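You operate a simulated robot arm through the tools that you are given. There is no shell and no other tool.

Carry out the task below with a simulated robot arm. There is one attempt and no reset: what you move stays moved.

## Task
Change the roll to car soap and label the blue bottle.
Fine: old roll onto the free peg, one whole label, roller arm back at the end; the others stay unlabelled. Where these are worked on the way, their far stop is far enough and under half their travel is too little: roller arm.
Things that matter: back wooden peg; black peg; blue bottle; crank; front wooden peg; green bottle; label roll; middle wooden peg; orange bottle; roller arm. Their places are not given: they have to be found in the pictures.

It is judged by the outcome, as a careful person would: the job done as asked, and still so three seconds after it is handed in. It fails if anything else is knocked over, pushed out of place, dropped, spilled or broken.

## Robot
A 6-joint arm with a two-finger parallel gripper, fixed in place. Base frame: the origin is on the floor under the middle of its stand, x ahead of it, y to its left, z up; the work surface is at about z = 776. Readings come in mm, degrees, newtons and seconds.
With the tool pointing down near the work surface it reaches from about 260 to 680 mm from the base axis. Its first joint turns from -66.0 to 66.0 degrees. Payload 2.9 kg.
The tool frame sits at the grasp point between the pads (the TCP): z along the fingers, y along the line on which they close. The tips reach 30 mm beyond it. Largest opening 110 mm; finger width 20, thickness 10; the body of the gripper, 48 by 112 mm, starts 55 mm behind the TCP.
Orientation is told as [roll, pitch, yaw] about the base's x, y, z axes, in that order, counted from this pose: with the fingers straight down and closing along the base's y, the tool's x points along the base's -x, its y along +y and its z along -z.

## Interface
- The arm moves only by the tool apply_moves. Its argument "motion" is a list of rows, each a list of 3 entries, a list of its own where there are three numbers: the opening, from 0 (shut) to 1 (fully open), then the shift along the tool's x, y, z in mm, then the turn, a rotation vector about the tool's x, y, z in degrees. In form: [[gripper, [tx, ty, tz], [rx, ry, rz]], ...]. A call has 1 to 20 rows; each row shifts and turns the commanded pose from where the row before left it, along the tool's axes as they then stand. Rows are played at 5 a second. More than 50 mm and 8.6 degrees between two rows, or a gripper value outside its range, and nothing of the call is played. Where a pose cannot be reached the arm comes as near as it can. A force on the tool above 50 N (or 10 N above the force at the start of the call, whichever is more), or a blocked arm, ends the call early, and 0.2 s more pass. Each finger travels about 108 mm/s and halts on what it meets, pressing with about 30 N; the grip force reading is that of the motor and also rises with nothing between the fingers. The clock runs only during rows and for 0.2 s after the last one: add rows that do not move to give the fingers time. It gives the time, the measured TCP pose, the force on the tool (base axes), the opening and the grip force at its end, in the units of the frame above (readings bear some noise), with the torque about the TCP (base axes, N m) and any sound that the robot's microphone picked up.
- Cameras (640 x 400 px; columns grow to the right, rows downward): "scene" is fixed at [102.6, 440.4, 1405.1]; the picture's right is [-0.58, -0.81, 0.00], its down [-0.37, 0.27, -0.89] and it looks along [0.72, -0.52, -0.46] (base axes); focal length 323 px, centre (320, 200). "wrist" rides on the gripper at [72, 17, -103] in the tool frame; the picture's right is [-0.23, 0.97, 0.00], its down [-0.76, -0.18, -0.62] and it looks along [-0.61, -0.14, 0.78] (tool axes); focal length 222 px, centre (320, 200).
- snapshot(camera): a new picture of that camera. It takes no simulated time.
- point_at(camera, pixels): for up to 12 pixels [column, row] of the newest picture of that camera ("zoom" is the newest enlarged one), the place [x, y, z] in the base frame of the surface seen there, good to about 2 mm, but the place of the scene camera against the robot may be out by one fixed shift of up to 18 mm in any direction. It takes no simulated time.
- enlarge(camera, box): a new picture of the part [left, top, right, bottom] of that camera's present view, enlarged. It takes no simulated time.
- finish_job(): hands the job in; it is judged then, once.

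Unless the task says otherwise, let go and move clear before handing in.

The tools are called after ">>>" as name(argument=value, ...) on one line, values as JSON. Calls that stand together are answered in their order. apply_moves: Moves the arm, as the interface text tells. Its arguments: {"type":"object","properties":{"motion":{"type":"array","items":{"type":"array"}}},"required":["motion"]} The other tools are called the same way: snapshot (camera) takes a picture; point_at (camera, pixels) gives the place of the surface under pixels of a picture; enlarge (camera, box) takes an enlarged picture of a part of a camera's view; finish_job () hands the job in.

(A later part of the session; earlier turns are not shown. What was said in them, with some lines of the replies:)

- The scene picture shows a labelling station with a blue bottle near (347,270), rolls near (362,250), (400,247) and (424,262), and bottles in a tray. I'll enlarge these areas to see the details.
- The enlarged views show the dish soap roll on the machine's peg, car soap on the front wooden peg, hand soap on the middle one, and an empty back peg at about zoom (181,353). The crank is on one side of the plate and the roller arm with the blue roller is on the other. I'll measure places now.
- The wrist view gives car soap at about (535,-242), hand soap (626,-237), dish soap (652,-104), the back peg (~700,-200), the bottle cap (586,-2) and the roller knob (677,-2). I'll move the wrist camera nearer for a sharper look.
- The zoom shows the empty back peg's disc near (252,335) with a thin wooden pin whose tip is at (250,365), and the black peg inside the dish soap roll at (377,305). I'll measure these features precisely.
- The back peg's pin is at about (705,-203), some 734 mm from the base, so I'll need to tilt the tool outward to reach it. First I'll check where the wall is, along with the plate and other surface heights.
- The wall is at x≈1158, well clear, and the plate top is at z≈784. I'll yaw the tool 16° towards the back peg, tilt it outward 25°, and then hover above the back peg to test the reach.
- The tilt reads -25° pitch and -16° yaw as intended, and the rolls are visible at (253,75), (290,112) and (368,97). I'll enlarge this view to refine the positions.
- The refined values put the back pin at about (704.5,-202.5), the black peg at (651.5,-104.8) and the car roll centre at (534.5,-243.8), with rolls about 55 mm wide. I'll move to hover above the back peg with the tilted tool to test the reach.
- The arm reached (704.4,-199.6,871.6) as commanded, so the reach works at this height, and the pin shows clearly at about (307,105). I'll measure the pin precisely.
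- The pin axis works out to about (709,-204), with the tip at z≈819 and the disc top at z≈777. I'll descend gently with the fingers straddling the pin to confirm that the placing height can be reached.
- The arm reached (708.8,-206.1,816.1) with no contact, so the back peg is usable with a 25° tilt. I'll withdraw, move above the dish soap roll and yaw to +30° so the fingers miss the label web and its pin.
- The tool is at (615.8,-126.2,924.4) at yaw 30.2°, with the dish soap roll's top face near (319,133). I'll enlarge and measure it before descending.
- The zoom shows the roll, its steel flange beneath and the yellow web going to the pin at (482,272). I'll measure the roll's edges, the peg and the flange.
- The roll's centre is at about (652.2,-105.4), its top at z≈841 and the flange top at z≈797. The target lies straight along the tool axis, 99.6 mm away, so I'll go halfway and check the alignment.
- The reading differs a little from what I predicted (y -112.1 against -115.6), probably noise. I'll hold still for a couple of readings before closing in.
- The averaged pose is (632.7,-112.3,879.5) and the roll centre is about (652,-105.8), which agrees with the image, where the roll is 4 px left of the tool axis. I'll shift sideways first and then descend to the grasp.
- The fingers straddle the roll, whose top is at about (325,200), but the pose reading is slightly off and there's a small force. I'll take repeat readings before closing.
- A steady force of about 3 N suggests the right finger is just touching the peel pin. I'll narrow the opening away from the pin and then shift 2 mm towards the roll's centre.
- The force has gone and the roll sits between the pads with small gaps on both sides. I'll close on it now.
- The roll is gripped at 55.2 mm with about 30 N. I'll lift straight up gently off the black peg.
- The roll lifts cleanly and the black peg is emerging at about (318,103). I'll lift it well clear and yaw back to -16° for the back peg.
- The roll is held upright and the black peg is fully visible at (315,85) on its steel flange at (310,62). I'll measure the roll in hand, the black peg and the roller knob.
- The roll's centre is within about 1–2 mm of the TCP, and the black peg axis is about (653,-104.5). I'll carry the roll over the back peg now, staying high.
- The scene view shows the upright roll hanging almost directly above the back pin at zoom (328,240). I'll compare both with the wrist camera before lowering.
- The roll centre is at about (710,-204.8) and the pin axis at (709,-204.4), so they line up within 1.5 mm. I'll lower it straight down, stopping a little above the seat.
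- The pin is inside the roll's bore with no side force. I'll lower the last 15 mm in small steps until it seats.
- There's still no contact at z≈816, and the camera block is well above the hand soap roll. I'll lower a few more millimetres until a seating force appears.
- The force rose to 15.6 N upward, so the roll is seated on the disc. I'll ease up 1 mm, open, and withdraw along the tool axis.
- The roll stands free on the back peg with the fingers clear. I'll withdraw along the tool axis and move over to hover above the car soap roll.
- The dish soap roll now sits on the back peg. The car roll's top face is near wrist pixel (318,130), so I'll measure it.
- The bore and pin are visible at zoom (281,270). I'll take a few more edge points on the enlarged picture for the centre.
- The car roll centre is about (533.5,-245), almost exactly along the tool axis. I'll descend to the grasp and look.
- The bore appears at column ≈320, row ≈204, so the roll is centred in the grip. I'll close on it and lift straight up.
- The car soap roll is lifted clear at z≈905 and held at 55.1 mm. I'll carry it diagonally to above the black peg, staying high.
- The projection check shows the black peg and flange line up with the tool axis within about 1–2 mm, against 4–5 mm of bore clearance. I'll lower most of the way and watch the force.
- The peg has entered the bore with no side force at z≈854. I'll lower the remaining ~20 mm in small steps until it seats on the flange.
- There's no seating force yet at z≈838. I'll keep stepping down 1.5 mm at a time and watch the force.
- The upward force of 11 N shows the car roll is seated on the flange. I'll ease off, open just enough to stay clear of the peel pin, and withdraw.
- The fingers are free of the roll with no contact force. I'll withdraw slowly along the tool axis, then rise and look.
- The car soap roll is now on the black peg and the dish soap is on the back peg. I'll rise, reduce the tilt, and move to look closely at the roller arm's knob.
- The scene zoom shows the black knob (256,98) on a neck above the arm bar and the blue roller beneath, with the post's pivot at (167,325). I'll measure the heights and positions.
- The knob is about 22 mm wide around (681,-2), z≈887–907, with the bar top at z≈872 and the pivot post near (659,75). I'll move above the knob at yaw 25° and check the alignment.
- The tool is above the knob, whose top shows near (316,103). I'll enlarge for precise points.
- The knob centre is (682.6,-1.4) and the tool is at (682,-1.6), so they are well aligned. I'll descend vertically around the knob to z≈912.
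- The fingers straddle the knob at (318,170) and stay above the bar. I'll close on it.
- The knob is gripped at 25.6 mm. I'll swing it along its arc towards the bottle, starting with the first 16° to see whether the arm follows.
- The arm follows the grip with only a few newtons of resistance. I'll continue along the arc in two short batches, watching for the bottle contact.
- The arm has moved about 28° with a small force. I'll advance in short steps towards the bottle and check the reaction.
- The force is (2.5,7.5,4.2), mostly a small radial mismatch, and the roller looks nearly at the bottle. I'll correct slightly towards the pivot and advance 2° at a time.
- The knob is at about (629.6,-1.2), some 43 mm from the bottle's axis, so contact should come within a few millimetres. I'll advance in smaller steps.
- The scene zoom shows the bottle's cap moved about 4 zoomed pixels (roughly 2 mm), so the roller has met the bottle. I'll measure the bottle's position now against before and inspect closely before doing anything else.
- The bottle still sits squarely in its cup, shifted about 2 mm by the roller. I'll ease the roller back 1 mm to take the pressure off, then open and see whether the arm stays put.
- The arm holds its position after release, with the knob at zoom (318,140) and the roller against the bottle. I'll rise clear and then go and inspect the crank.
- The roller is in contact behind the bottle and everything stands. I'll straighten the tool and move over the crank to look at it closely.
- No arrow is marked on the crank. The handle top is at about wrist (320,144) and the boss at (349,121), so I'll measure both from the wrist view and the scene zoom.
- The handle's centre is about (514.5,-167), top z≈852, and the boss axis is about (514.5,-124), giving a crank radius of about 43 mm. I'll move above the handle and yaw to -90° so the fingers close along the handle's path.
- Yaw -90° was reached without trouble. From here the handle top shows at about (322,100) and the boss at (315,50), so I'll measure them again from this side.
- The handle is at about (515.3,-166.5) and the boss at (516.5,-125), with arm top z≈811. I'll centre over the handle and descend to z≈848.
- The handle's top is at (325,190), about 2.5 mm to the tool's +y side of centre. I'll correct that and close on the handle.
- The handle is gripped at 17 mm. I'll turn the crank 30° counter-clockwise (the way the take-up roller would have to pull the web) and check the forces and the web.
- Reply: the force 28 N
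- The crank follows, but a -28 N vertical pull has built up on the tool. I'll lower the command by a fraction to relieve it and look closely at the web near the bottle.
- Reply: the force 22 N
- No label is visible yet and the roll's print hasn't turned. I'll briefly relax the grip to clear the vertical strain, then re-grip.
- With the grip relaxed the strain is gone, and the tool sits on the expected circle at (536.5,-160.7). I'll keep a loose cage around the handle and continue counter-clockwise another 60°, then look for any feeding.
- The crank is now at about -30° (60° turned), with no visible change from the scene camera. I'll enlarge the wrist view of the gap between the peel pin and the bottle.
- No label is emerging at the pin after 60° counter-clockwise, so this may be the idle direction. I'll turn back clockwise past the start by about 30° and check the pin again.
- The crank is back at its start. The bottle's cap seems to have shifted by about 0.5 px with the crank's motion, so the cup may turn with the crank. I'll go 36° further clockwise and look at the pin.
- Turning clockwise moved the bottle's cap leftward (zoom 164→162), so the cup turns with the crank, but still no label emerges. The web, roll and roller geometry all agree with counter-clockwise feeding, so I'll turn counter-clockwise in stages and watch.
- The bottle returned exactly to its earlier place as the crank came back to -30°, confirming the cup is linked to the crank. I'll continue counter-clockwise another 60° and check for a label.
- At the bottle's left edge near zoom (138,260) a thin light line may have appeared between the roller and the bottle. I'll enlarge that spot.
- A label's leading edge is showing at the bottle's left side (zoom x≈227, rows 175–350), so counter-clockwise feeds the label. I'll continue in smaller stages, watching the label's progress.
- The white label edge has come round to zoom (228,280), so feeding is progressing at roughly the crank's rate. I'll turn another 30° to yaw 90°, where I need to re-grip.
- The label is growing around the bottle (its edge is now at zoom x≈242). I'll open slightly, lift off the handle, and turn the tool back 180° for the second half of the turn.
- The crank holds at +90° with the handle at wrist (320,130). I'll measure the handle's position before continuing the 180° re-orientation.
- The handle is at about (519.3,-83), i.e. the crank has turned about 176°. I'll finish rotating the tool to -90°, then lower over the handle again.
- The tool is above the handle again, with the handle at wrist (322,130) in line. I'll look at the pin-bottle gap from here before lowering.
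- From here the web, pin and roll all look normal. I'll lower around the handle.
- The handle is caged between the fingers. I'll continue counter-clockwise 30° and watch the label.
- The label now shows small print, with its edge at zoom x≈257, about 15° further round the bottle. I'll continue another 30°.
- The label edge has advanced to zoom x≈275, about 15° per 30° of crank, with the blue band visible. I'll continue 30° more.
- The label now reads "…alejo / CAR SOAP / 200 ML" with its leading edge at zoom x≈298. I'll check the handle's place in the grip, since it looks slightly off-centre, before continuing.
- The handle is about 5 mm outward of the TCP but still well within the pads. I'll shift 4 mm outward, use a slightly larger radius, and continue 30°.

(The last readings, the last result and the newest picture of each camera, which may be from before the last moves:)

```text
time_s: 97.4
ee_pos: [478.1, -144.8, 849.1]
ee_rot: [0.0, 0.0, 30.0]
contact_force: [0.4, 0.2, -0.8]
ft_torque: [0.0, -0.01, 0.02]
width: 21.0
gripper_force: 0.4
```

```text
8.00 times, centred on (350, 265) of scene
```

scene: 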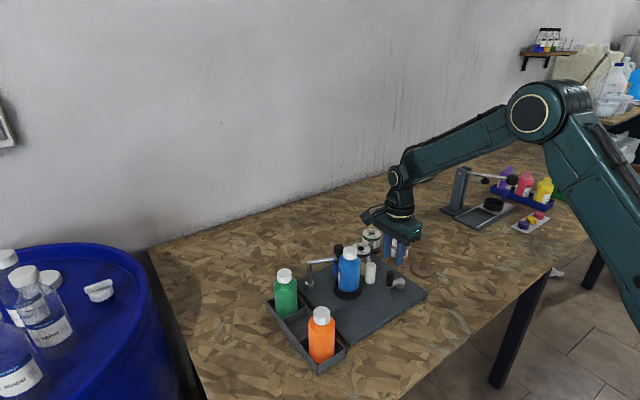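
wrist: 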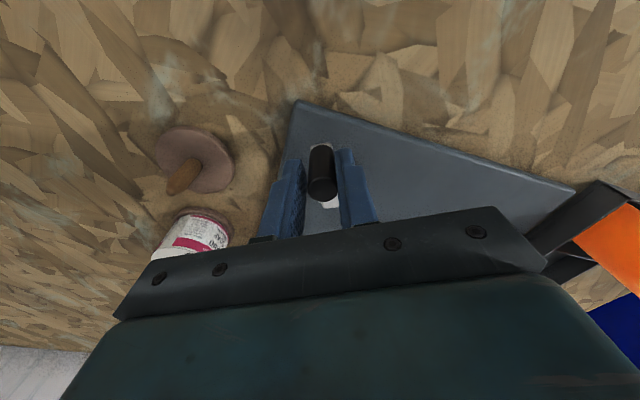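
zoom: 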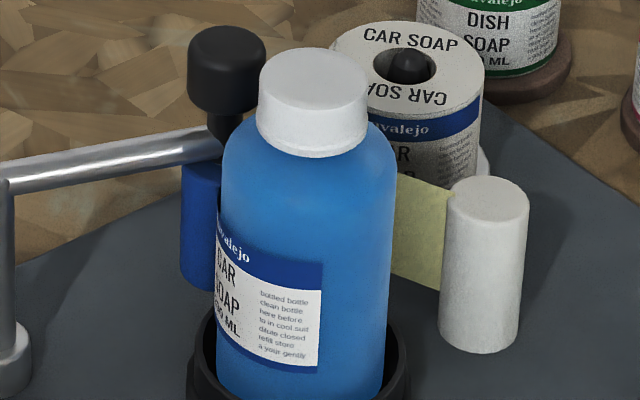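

The label now shows "…valejo CAR SOAP 200 ML" with the edge at zoom x≈322, and the crank has turned about 297°. I'll continue 30° more.

>>> apply_moves(motion=[[0.19, [-0.24, -4.55, 0], [0, 0, -6]], [0.19, [-0.24, -4.55, 0], [0, 0, -6]], [0.19, [-0.24, -4.55, 0], [0, 0, -6]], [0.19, [-0.24, -4.55, 0], [0, 0, -6]], [0.19, [-0.24, -4.55, 0], [0, 0, -6]], [0.19, [0, 0, 0], [0, 0, 0]]])

>>> snapshot(camera="wrist")

>>> enlarge(camera="scene", box=[330, 240, 370, 290])

```text
time_s: 98.8
ee_pos: [493.3, -162.0, 847.5]
ee_rot: [-0.1, 0.0, 60.1]
contact_force: [-0.7, -0.5, 0.1]
ft_torque: [0.0, -0.01, 0.01]
width: 21.2
gripper_force: 0.4
```

```text
taken
```

wrist: 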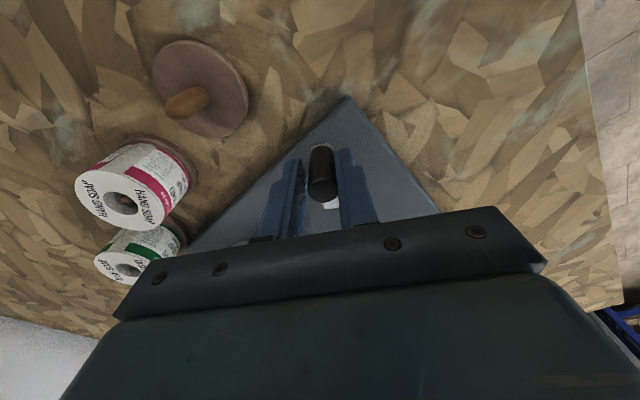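

```text
8.00 times, centred on (350, 265) of scene
```

zoom: 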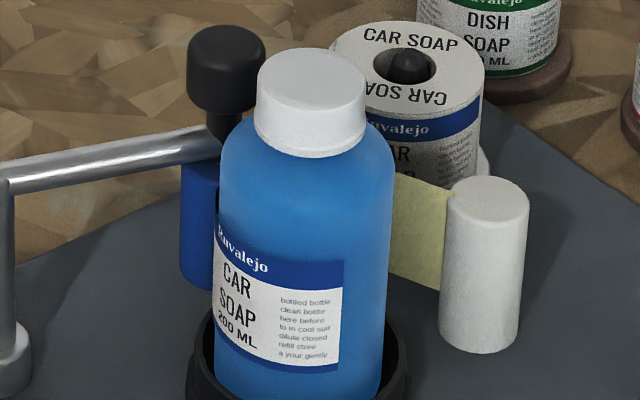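

The label now shows the full "Ruvalejo CAR SOAP 200 ML" panel, with the crank at about 328°. I'll continue 24° and check again.

>>> apply_moves(motion=[[0.19, [-0.24, -4.55, 0], [0, 0, -6]], [0.19, [-0.24, -4.55, 0], [0, 0, -6]], [0.19, [-0.24, -4.55, 0], [0, 0, -6]], [0.19, [-0.24, -4.55, 0], [0, 0, -6]], [0.19, [0, 0, 0], [0, 0, 0]]])

>>> snapshot(camera="wrist")

>>> enlarge(camera="scene", box=[330, 240, 370, 290])

```text
time_s: 100.0
ee_pos: [510.3, -166.3, 850.5]
ee_rot: [0.0, 0.0, 84.1]
contact_force: [-0.5, -0.6, -1.3]
ft_torque: [0.02, 0.01, -0.01]
width: 21.0
gripper_force: 0.1
```

```text
taken
```

wrist: 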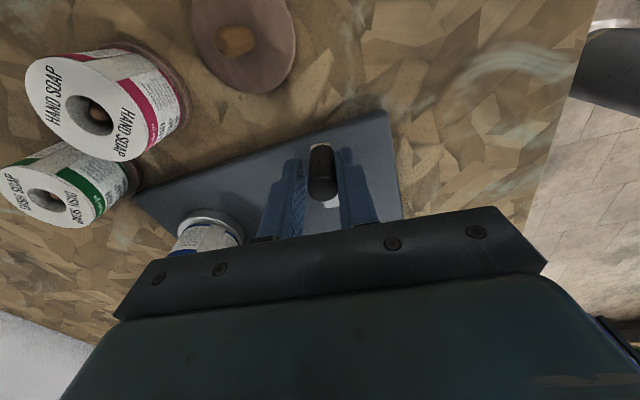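

```text
8.00 times, centred on (350, 265) of scene
```

zoom: 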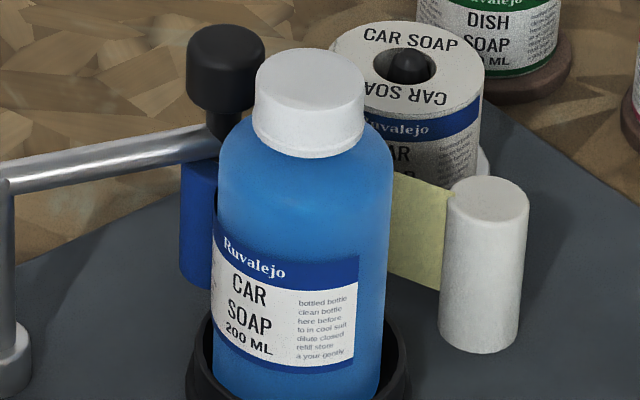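

The crank is at about 353°, with "CAR SOAP 200 ML" plus the right-hand text fully visible. I'll turn the last few degrees to complete one full turn and then inspect.

>>> apply_moves(motion=[[0.19, [-0.24, -4.55, 0], [0, 0, -6]], [0.19, [0, 0, 0], [0, 0, 0]]])

>>> snapshot(camera="wrist")

>>> enlarge(camera="scene", box=[330, 240, 370, 290])

>>> enlarge(camera="wrist", box=[250, 110, 410, 230])

```text
time_s: 100.6
ee_pos: [514.5, -167.0, 848.2]
ee_rot: [-0.1, 0.0, 90.0]
contact_force: [-0.3, 0.4, -0.4]
ft_torque: [0.01, 0.03, -0.02]
width: 21.0
gripper_force: 0.4
```

```text
taken
```

wrist: 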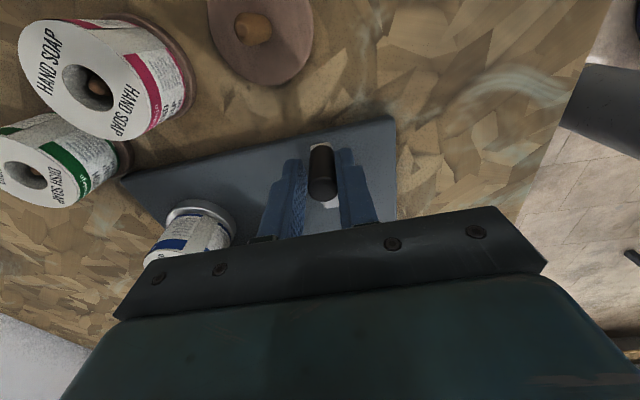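

```text
8.00 times, centred on (350, 265) of scene
```

zoom: 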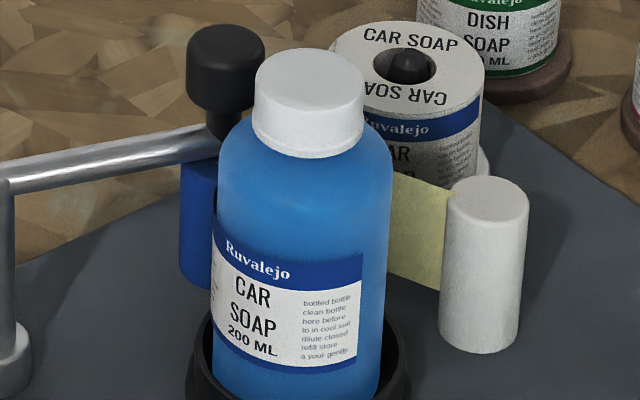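

```text
3.33 times, centred on (330, 170) of wrist
```

zoom: 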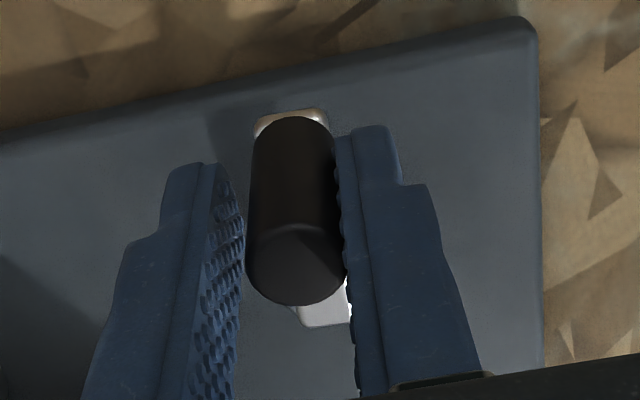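

The handle is within about 4° of a full turn, and from the print layout the label (about 156° wide) should be completely laid with its trailing edge past the roller. I'll lift off the crank and look at the bottle's far side to verify.

>>> apply_moves(motion=[[0.27, [0, 0, 0], [0, 0, 0]], [0.27, [0, 0, -15], [0, 0, 0]], [0.27, [0, 0, -35], [0, 0, 0]], [0.27, [0, 0, -40], [0, 0, 0]], [0.27, [0, 0, -40], [0, 0, 0]], [0.27, [0, 0, -32], [0, 0, 0]], [0.27, [-40.3, -16.7, 0], [0, 0, 0]], [0.27, [-40.3, -16.7, 0], [0, 0, 0]], [0.27, [-40.3, -16.7, 0], [0, 0, 0]], [0.27, [-40.3, -16.7, 0], [0, 0, 0]], [0.27, [-40.3, -16.7, 0], [0, 0, 0]], [0.27, [-40.3, -16.7, 0], [0, 0, 0]], [0.27, [0, 0, 0], [0, 0, 8.3]], [0.27, [0, 0, 0], [0, 0, 8.3]], [0.27, [0, 0, 0], [0, 0, 8.3]], [0.27, [0, 0, 0], [0, 0, 8.3]], [0.27, [0, 0, 0], [0, 0, 8.3]], [0.27, [0, 0, 0], [0, 0, 8.3]], [0.27, [0, 0, 0], [0, 0, 0]]])

>>> snapshot(camera="wrist")

>>> enlarge(camera="scene", box=[330, 220, 430, 310])

```text
time_s: 104.6
ee_pos: [617.2, 74.2, 1011.4]
ee_rot: [0.0, 0.0, 40.1]
contact_force: [0.3, 0.1, -0.7]
ft_torque: [0.0, 0.02, -0.03]
width: 29.7
gripper_force: 0.1
```

```text
taken
```

wrist: 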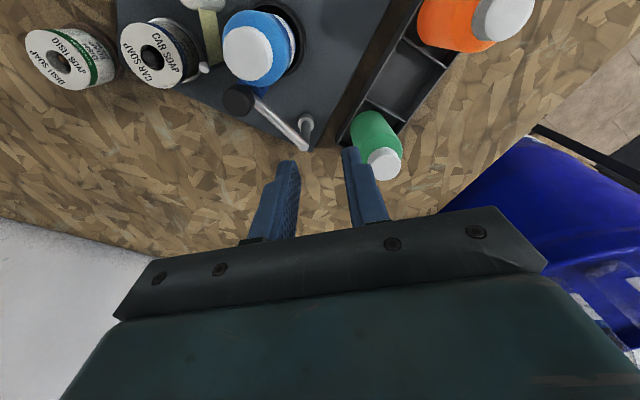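

```text
4.44 times, centred on (380, 265) of scene
```

zoom: 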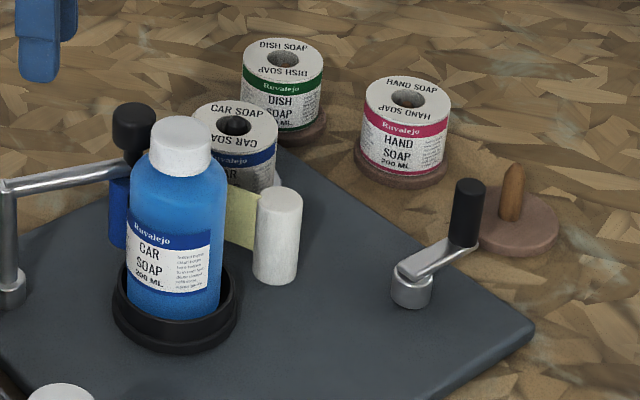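

The crank handle is back at its original place (zoom (467,212)), so one full turn is done. I'll turn the camera to view the bottle's far side, where the label's trailing edge should be.

>>> apply_moves(motion=[[0.27, [0, 0, 0], [0, 0, 8.33]], [0.27, [0, 0, 0], [0, 0, 8.33]], [0.27, [0, 0, 0], [0, 0, 8.33]], [0.27, [0, 0, 0], [0, 0, 8.33]], [0.27, [0, 0, 0], [0, 0, 8.33]], [0.27, [0, 0, 0], [0, 0, 8.33]], [0.27, [0, 0, 0], [0, 0, 8.33]], [0.27, [0, 0, 0], [0, 0, 8.33]], [0.27, [0, 0, 0], [0, 0, 8.33]], [0.27, [0, 0, 0], [0, 0, 8.33]], [0.27, [0, 0, 0], [0, 0, 8.33]], [0.27, [0, 0, 0], [0, 0, 8.33]], [0.27, [0, 0, 0], [0, 0, 8.33]], [0.27, [0, 0, 0], [0, 0, 8.33]], [0.27, [0, 0, 0], [0, 0, 8.33]], [0.27, [0, 0, 0], [0, 0, 8.33]], [0.27, [0, 0, 0], [0, 0, 8.33]], [0.27, [0, 0, 0], [0, 0, 0]]])

>>> snapshot(camera="wrist")

```text
time_s: 108.4
ee_pos: [615.9, 73.6, 1012.0]
ee_rot: [0.0, 0.0, -101.5]
contact_force: [-0.2, 0.1, -0.6]
ft_torque: [0.0, 0.0, -0.01]
width: 29.6
gripper_force: 0.1
```

```text
taken
```

wrist: 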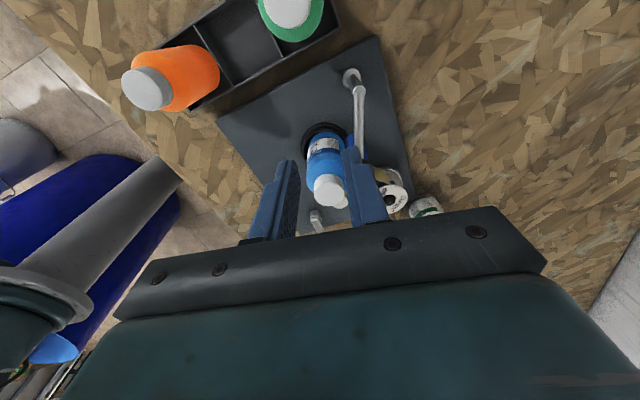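

>>> enlarge(camera="wrist", box=[290, 110, 410, 220])

```text
3.64 times, centred on (350, 165) of wrist
```

zoom: 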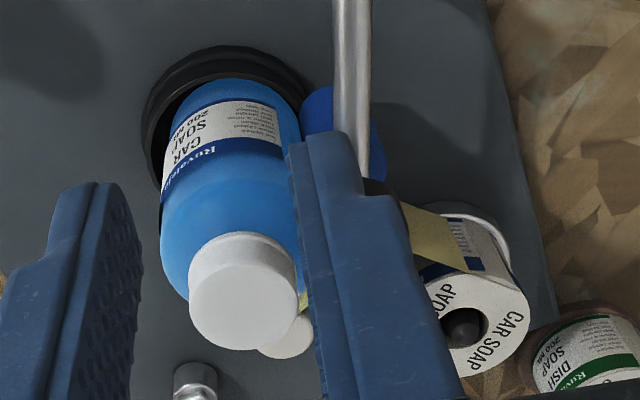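

This view shows the label's left text block and its trailing edge at about zoom (282,130), with bare bottle beyond it. I'll zoom in further to confirm that the whole label is laid.

>>> enlarge(camera="wrist", box=[300, 120, 360, 170])

```text
8.00 times, centred on (330, 145) of wrist
```

zoom: 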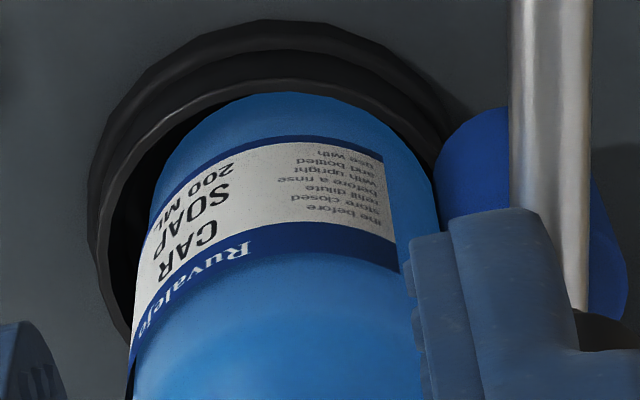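

The label is complete, with both text blocks, a clean trailing edge, and bare bottle beyond it. Now I'll turn the tool back and go above the roller knob to return the arm.

>>> apply_moves(motion=[[0.36, [0, 0, 0], [0, 0, -8.4]], [0.36, [0, 0, 0], [0, 0, -8.4]], [0.36, [0, 0, 0], [0, 0, -8.4]], [0.36, [0, 0, 0], [0, 0, -8.4]], [0.36, [0, 0, 0], [0, 0, -8.4]], [0.36, [0, 0, 0], [0, 0, -8.4]], [0.36, [0, 0, 0], [0, 0, -8.4]], [0.36, [0, 0, 0], [0, 0, -8.4]], [0.36, [0, 0, 0], [0, 0, -8.4]], [0.36, [0, 0, 0], [0, 0, -8.4]], [0.36, [0, 0, 0], [0, 0, -8.4]], [0.36, [0, 0, 0], [0, 0, -8.4]], [0.36, [0, 0, 0], [0, -5, 0]], [0.36, [0, 0, 0], [0, -5, 0]], [0.36, [-3.9, -36, 0.7], [0, 0, 0]], [0.36, [-3.9, -36, 0.7], [0, 0, 0]], [0.36, [0, 0, 0], [0, 0, 0]]])

>>> snapshot(camera="wrist")

```text
time_s: 112.0
ee_pos: [619.1, 3.3, 1010.5]
ee_rot: [0.0, -9.9, -0.5]
contact_force: [0.3, -0.9, 0.2]
ft_torque: [-0.03, 0.0, 0.04]
width: 39.6
gripper_force: 0.1
```

```text
taken
```

wrist: 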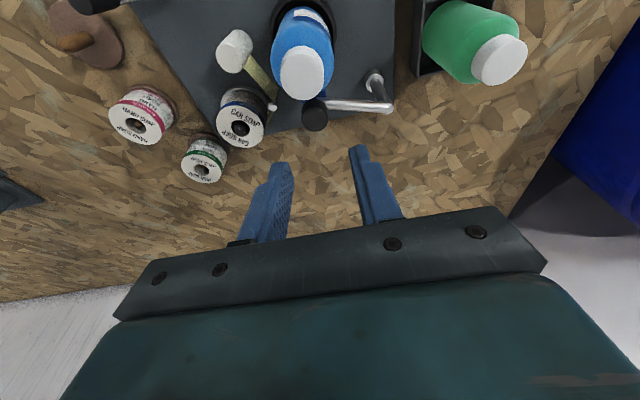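

>>> enlarge(camera="wrist", box=[250, 30, 410, 150])

```text
3.33 times, centred on (330, 90) of wrist
```

zoom: 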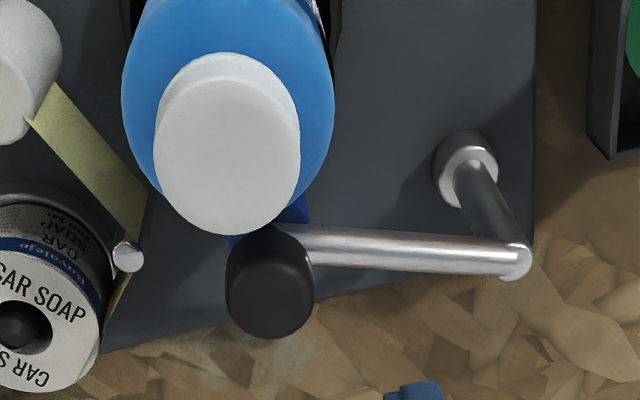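

>>> point_at(camera="zoom", pixels=[[270, 290], [234, 290], [306, 290], [270, 252], [270, 328], [230, 160], [160, 160], [297, 160], [230, 100], [225, 225], [515, 262], [400, 250]])

>>> apply_moves(motion=[[0.36, [0, 0, 0], [0, 0, 0]]])

```text
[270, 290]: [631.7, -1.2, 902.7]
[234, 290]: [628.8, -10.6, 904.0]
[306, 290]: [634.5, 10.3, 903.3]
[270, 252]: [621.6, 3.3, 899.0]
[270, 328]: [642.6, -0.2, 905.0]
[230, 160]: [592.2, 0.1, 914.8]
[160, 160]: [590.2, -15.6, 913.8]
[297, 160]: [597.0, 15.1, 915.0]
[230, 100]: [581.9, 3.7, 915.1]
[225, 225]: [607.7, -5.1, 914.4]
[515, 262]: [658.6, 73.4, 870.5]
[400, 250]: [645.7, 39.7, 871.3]
```

```text
time_s: 112.4
ee_pos: [619.1, 3.7, 1012.0]
ee_rot: [0.1, -10.1, -0.7]
contact_force: [-0.5, 0.1, 0.5]
ft_torque: [-0.01, 0.0, -0.01]
width: 39.7
gripper_force: 0.0
```

The knob is now at about (632,0), pushed back slightly by the turning bottle. I'll centre over it and descend, with the fingers staying clear of the bottle's shoulder.

>>> apply_moves(motion=[[0.36, [-12.7, -3.6, 2.24], [0, 0, 0]], [0.36, [3.42, 0, 19.4], [0, 0, 0]], [0.36, [3.42, 0, 19.4], [0, 0, 0]], [0.36, [3.42, 0, 19.4], [0, 0, 0]], [0.36, [0, 0, 0], [0, 0, 0]]])

>>> snapshot(camera="wrist")

>>> enlarge(camera="scene", box=[300, 210, 400, 300])

```text
time_s: 113.6
ee_pos: [634.6, 1.0, 950.8]
ee_rot: [0.0, -10.0, -0.6]
contact_force: [0.6, 0.7, 0.9]
ft_torque: [0.0, 0.0, 0.02]
width: 39.6
gripper_force: 0.0
```

```text
taken
```

wrist: 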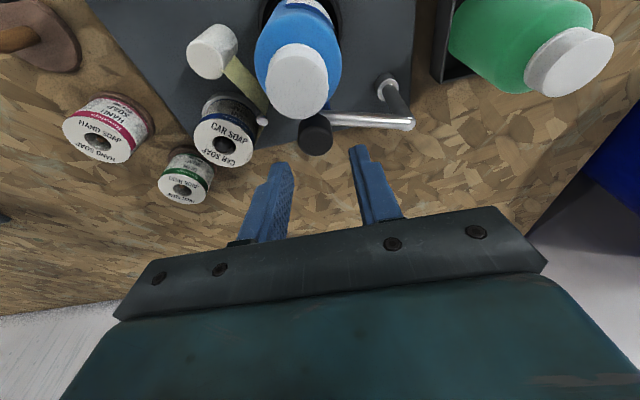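

```text
4.44 times, centred on (350, 255) of scene
```

zoom: 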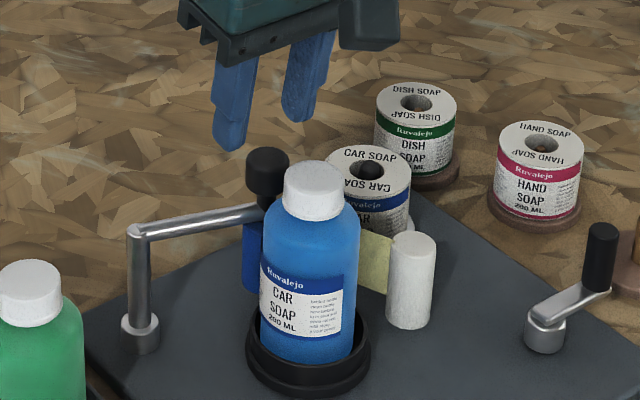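

The knob's top is near wrist (316,138). I'll zoom in to check the alignment before the final descent.

>>> enlarge(camera="wrist", box=[260, 90, 380, 180])

>>> apply_moves(motion=[[0.36, [0, 0, 0], [0, 0, 0]]])

```text
4.44 times, centred on (320, 135) of wrist
```

zoom: 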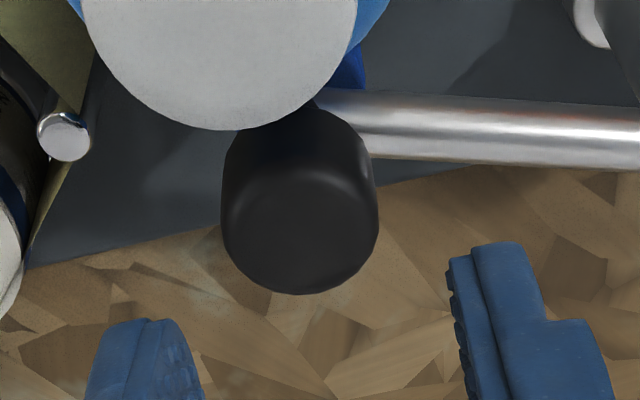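

```text
time_s: 114.0
ee_pos: [634.2, 0.3, 951.0]
ee_rot: [0.0, -9.9, -0.6]
contact_force: [0.0, -0.1, 0.3]
ft_torque: [-0.03, -0.04, 0.0]
width: 39.6
gripper_force: 0.1
```

>>> point_at(camera="zoom", pixels=[[301, 232], [232, 235], [372, 232], [301, 180], [301, 288], [220, 60], [220, 125]])

```text
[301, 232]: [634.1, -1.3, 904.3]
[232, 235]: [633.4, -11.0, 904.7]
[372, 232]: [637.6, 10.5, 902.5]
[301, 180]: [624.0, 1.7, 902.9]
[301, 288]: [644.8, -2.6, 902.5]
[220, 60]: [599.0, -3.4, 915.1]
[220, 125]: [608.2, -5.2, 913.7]
```

The knob centre is (634.5,-0.5) and the TCP is (634.4,0.6), so the alignment is good. I'll descend the last 38 mm and close.

>>> apply_moves(motion=[[0.36, [3.3, -0.5, 18.7], [0, 0, 0]], [0.36, [3.3, -0.5, 18.7], [0, 0, 0]], [0.36, [0, 0, 0], [0, 0, 0]]])

>>> snapshot(camera="wrist")

>>> enlarge(camera="scene", box=[310, 220, 390, 290])

```text
time_s: 114.8
ee_pos: [634.3, -3.5, 914.1]
ee_rot: [0.0, -10.0, -0.5]
contact_force: [0.4, 0.2, -0.1]
ft_torque: [0.02, 0.03, 0.0]
width: 39.5
gripper_force: 0.1
```

```text
taken
```

wrist: 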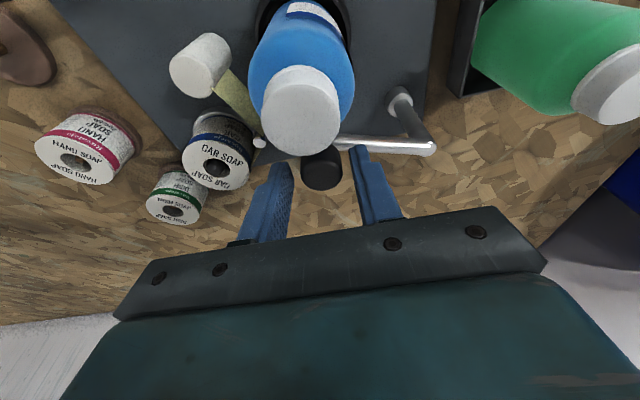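

```text
5.71 times, centred on (350, 255) of scene
```

zoom: 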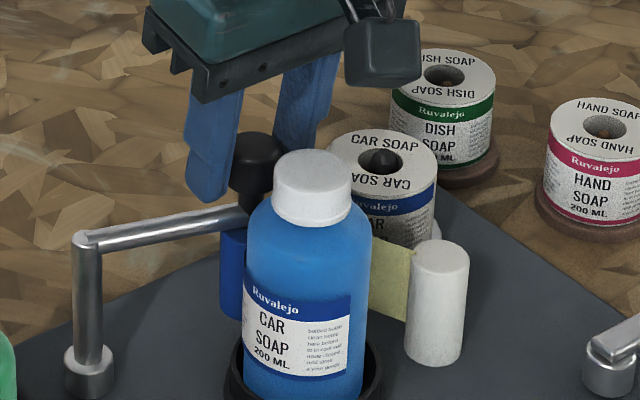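

The knob sits centred between the fingers at (321,170). I'll close on it and begin swinging the arm back.

>>> apply_moves(motion=[[0.25, [0, 0, 0], [0, 0, 0]], [0.12, [0, 0, 0], [0, 0, 0]], [0.1, [0, 0, 0], [0, 0, 0]]])

>>> apply_moves(motion=[[0.1, [-5.14, -1.44, 0.91], [-0.492, 0, -2.79]], [0.1, [-5.19, -1.37, 0.917], [-0.492, 0, -2.79]], [0.1, [-5.22, -1.26, 0.92], [-0.492, 0, -2.79]], [0.1, [0, 0, 0], [0, 0, 0]]])

>>> snapshot(camera="wrist")

>>> enlarge(camera="scene", box=[310, 220, 390, 290])

```text
time_s: 115.6
ee_pos: [634.3, -0.8, 913.7]
ee_rot: [0.1, -10.0, -0.4]
contact_force: [0.8, 8.5, -0.7]
ft_torque: [0.14, -0.18, 0.14]
width: 25.4
gripper_force: 44.7
```

```text
time_s: 116.6
ee_pos: [650.3, -4.3, 912.9]
ee_rot: [0.1, -9.9, 8.1]
contact_force: [-2.9, 17.3, -0.9]
ft_torque: [0.11, 1.07, 0.29]
width: 25.4
gripper_force: 44.3
```

```text
taken
```

wrist: 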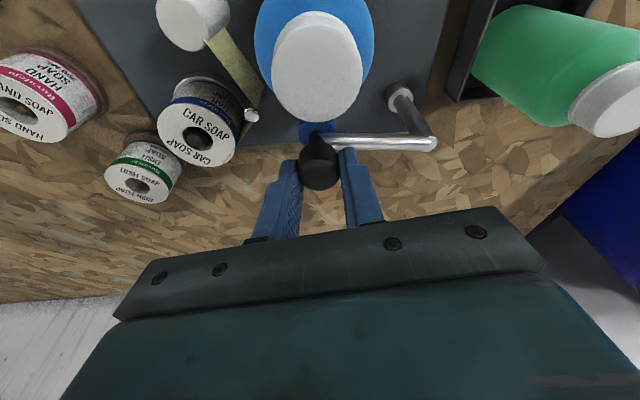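

```text
5.71 times, centred on (350, 255) of scene
```

zoom: 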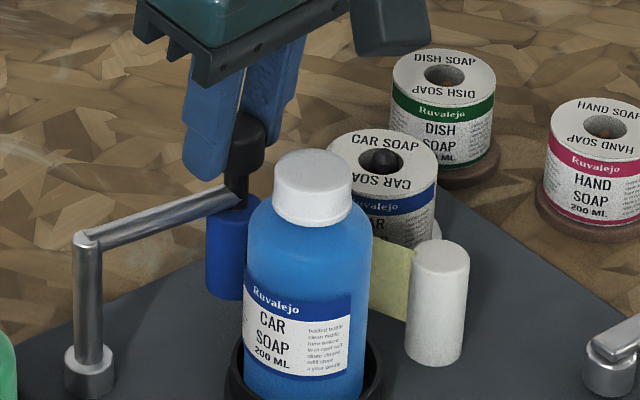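

The arm follows, with a 17 N pull towards the pivot from a slight radial mismatch. I'll correct that and continue the arc.

>>> apply_moves(motion=[[0.1, [-5.24, 0.2, 0.926], [-0.492, 0, -2.79]], [0.1, [-5.26, -1.06, 0.929], [-0.492, 0, -2.79]], [0.1, [-5.28, -0.96, 0.933], [-0.492, 0, -2.79]], [0.1, [0, 0, 0], [0, 0, 0]]])

>>> apply_moves(motion=[[0.1, [-5.29, -0.87, 0.934], [-0.492, 0, -2.79]], [0.1, [-5.31, -0.77, 0.938], [-0.492, 0, -2.79]], [0.1, [0, 0, 0], [0, 0, 0]]])

>>> snapshot(camera="wrist")

>>> enlarge(camera="scene", box=[290, 220, 390, 300])

```text
time_s: 117.6
ee_pos: [667.9, -4.2, 913.3]
ee_rot: [0.0, -10.0, 16.4]
contact_force: [-2.3, 7.1, -4.9]
ft_torque: [0.03, 0.36, 0.25]
width: 25.5
gripper_force: 45.2
```

```text
time_s: 118.4
ee_pos: [677.4, -2.7, 914.5]
ee_rot: [-0.1, -9.9, 22.2]
contact_force: [-0.2, 4.8, -12.0]
ft_torque: [0.06, -0.11, 0.06]
width: 25.5
gripper_force: 44.6
```

```text
taken
```

wrist: 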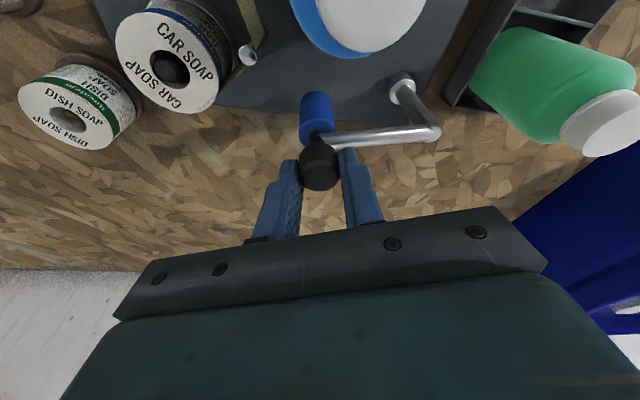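

```text
5.00 times, centred on (340, 260) of scene
```

zoom: 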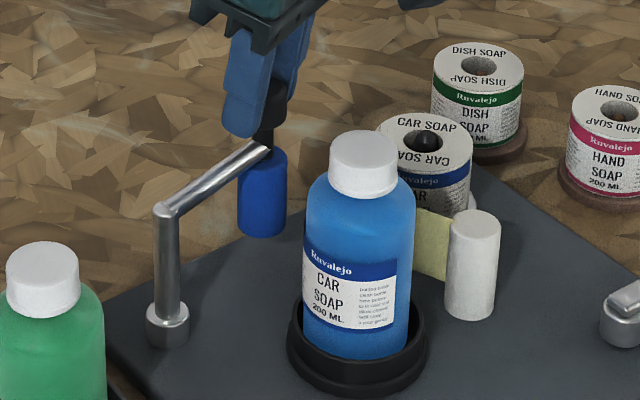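

The roller is at scene zoom (262,190) against (256,190) originally, so one more step is needed. I'll make it and check for the home stop.

>>> apply_moves(motion=[[0.1, [-5.32, -0.3, 1.4], [-0.492, 0, -2.79]], [0.1, [0, 0, 0], [0, 0, 0]]])

>>> enlarge(camera="scene", box=[290, 220, 390, 300])

```text
time_s: 119.0
ee_pos: [682.2, -1.5, 914.5]
ee_rot: [0.1, -9.8, 24.8]
contact_force: [-12.3, 2.2, -9.1]
ft_torque: [-0.06, 0.29, -0.32]
width: 25.1
gripper_force: 45.0
```

```text
5.00 times, centred on (340, 260) of scene
```

zoom: 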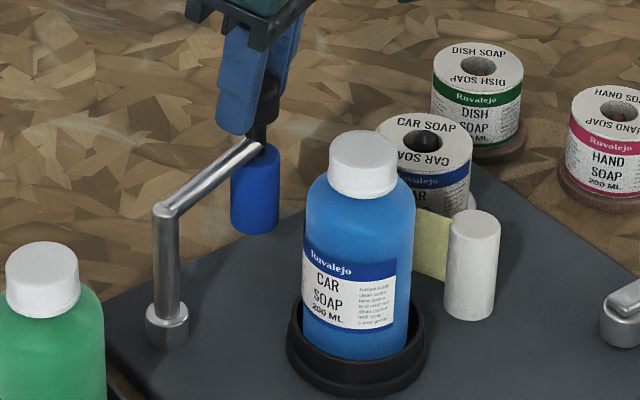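

The -12 N reaction shows the home stop, and the roller at (255,190) matches its original place. I'll release the knob and rise clear.

>>> apply_moves(motion=[[0.25, [0, 0, 0], [0, 0, 0]], [0.38, [0, 0, 0], [0, 0, 0]], [0.38, [0, 0, 0], [0, 0, 0]], [0.38, [-1.74, 0, -9.85], [0, 0, 0]], [0.38, [-3.48, 0, -19.7], [0, 0, 0]], [0.38, [-5.2, 0, -29.5], [0, 0, 0]], [0.38, [-6.9, 0, -39.4], [0, 0, 0]], [0.38, [0, 0, 0], [0, 0, 0]]])

>>> snapshot(camera="wrist")

>>> enlarge(camera="scene", box=[290, 220, 390, 300])

```text
time_s: 120.8
ee_pos: [682.1, 1.1, 1013.4]
ee_rot: [-0.1, -9.9, 24.9]
contact_force: [-0.1, -0.5, 0.6]
ft_torque: [0.0, 0.0, 0.02]
width: 42.0
gripper_force: 0.1
```

```text
taken
```

wrist: 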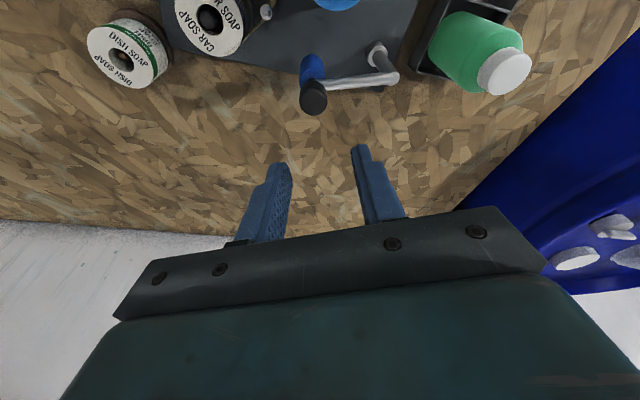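

```text
5.00 times, centred on (340, 260) of scene
```

zoom: 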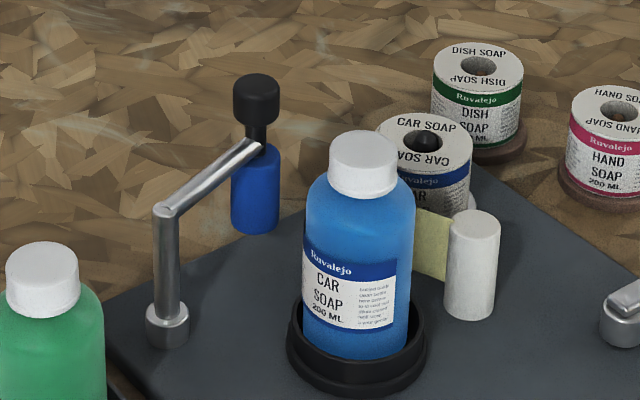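

The knob and roller are back exactly where they began, at zoom (256,98). I'll retreat to a clear pose and check the whole station.

>>> apply_moves(motion=[[0.5, [-8.7, 0, -49], [0, 0, 0]], [0.5, [26, 0, -25], [0, 0, 0]], [0.5, [26, 0, -25], [0, 0, 0]], [0.5, [26, 0, -25], [0, 0, 0]], [0.5, [26, 0, -25], [0, 0, 0]], [0.5, [26, 0, -20], [0, 0, 0]], [0.5, [0, 0, 0], [0, 5, 0]], [0.5, [0, 0, 0], [0, 5, 0]], [0.5, [0, 0, 0], [0, 0, 0]]])

>>> snapshot(camera="wrist")

>>> snapshot(camera="scene")

>>> enlarge(camera="scene", box=[250, 220, 450, 380])

```text
time_s: 122.8
ee_pos: [534.0, -75.8, 1145.8]
ee_rot: [0.0, 0.0, 24.9]
contact_force: [-0.5, -1.0, 0.2]
ft_torque: [-0.02, -0.02, -0.02]
width: 54.9
gripper_force: 0.1
out of reach, approached as far as the arm can: row 1
```

```text
taken
```

wrist: 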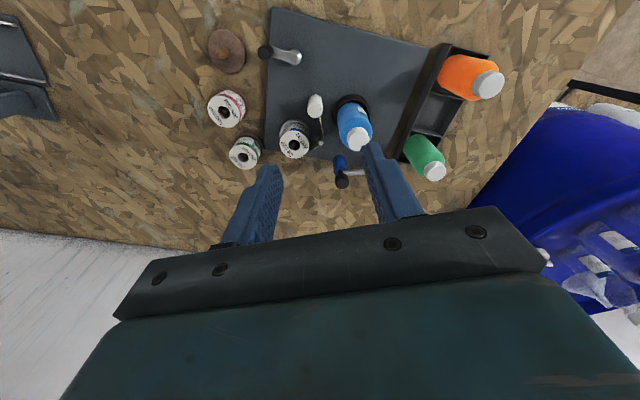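

```text
taken
```

scene: 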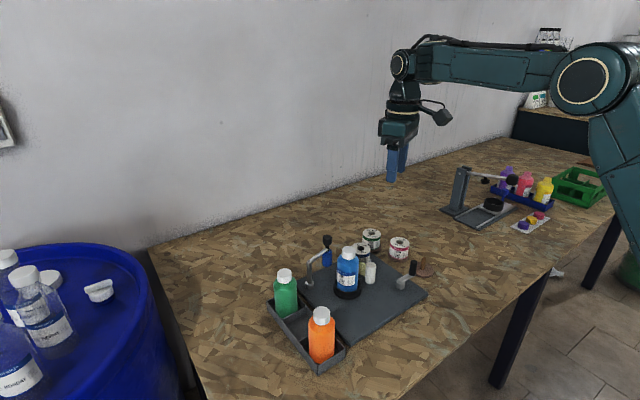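

```text
2.50 times, centred on (350, 300) of scene
```

zoom: 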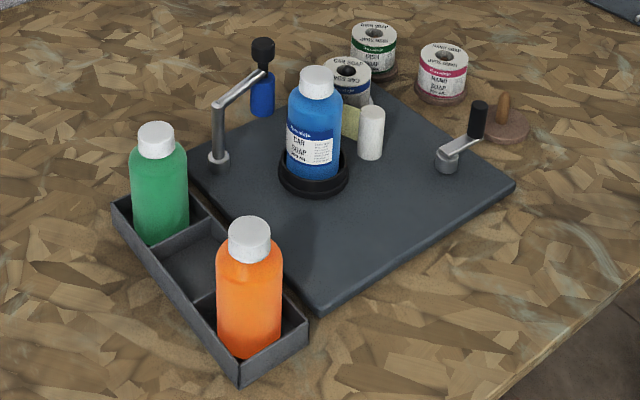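

The final views show the dish soap roll on the back peg, the car soap roll on the black peg, and the blue bottle standing in its cup with one whole label. The roller arm and crank are back at their starting places, and the green and orange bottles are untouched. The arm is clear, so I'm handing the job in.

>>> finish_job()

```text
The job is handed in.
```

The label roll is changed to car soap and the blue bottle has one whole car soap label. I've handed the job in; I haven't seen the verdict.

- **Rolls:** the old dish soap roll is on the back wooden peg, which was the free one. The car soap roll is on the black peg, so the front wooden peg is now empty. The hand soap roll wasn't touched.
- **Label:** I took the crank one full turn counter-clockwise, back to where it started. Up close, the label has both text blocks and a clean trailing edge, with bare bottle beyond it.
- **Crank direction:** nothing marked which way to turn it, so I first moved it 60° counter-clockwise, then back to about 36° clockwise of its start. The label was laid by the full turn after that.
- **Roller arm:** I swung it in until it met the bottle and it stayed there while I cranked. It is now back at its home stop.
- **Bottles:** the blue bottle is still upright in its cup. The roller nudged it about 2 mm, and it turned with the cup as the label went on, so it sits slightly off where it started. The green and orange bottles are unlabelled and untouched.
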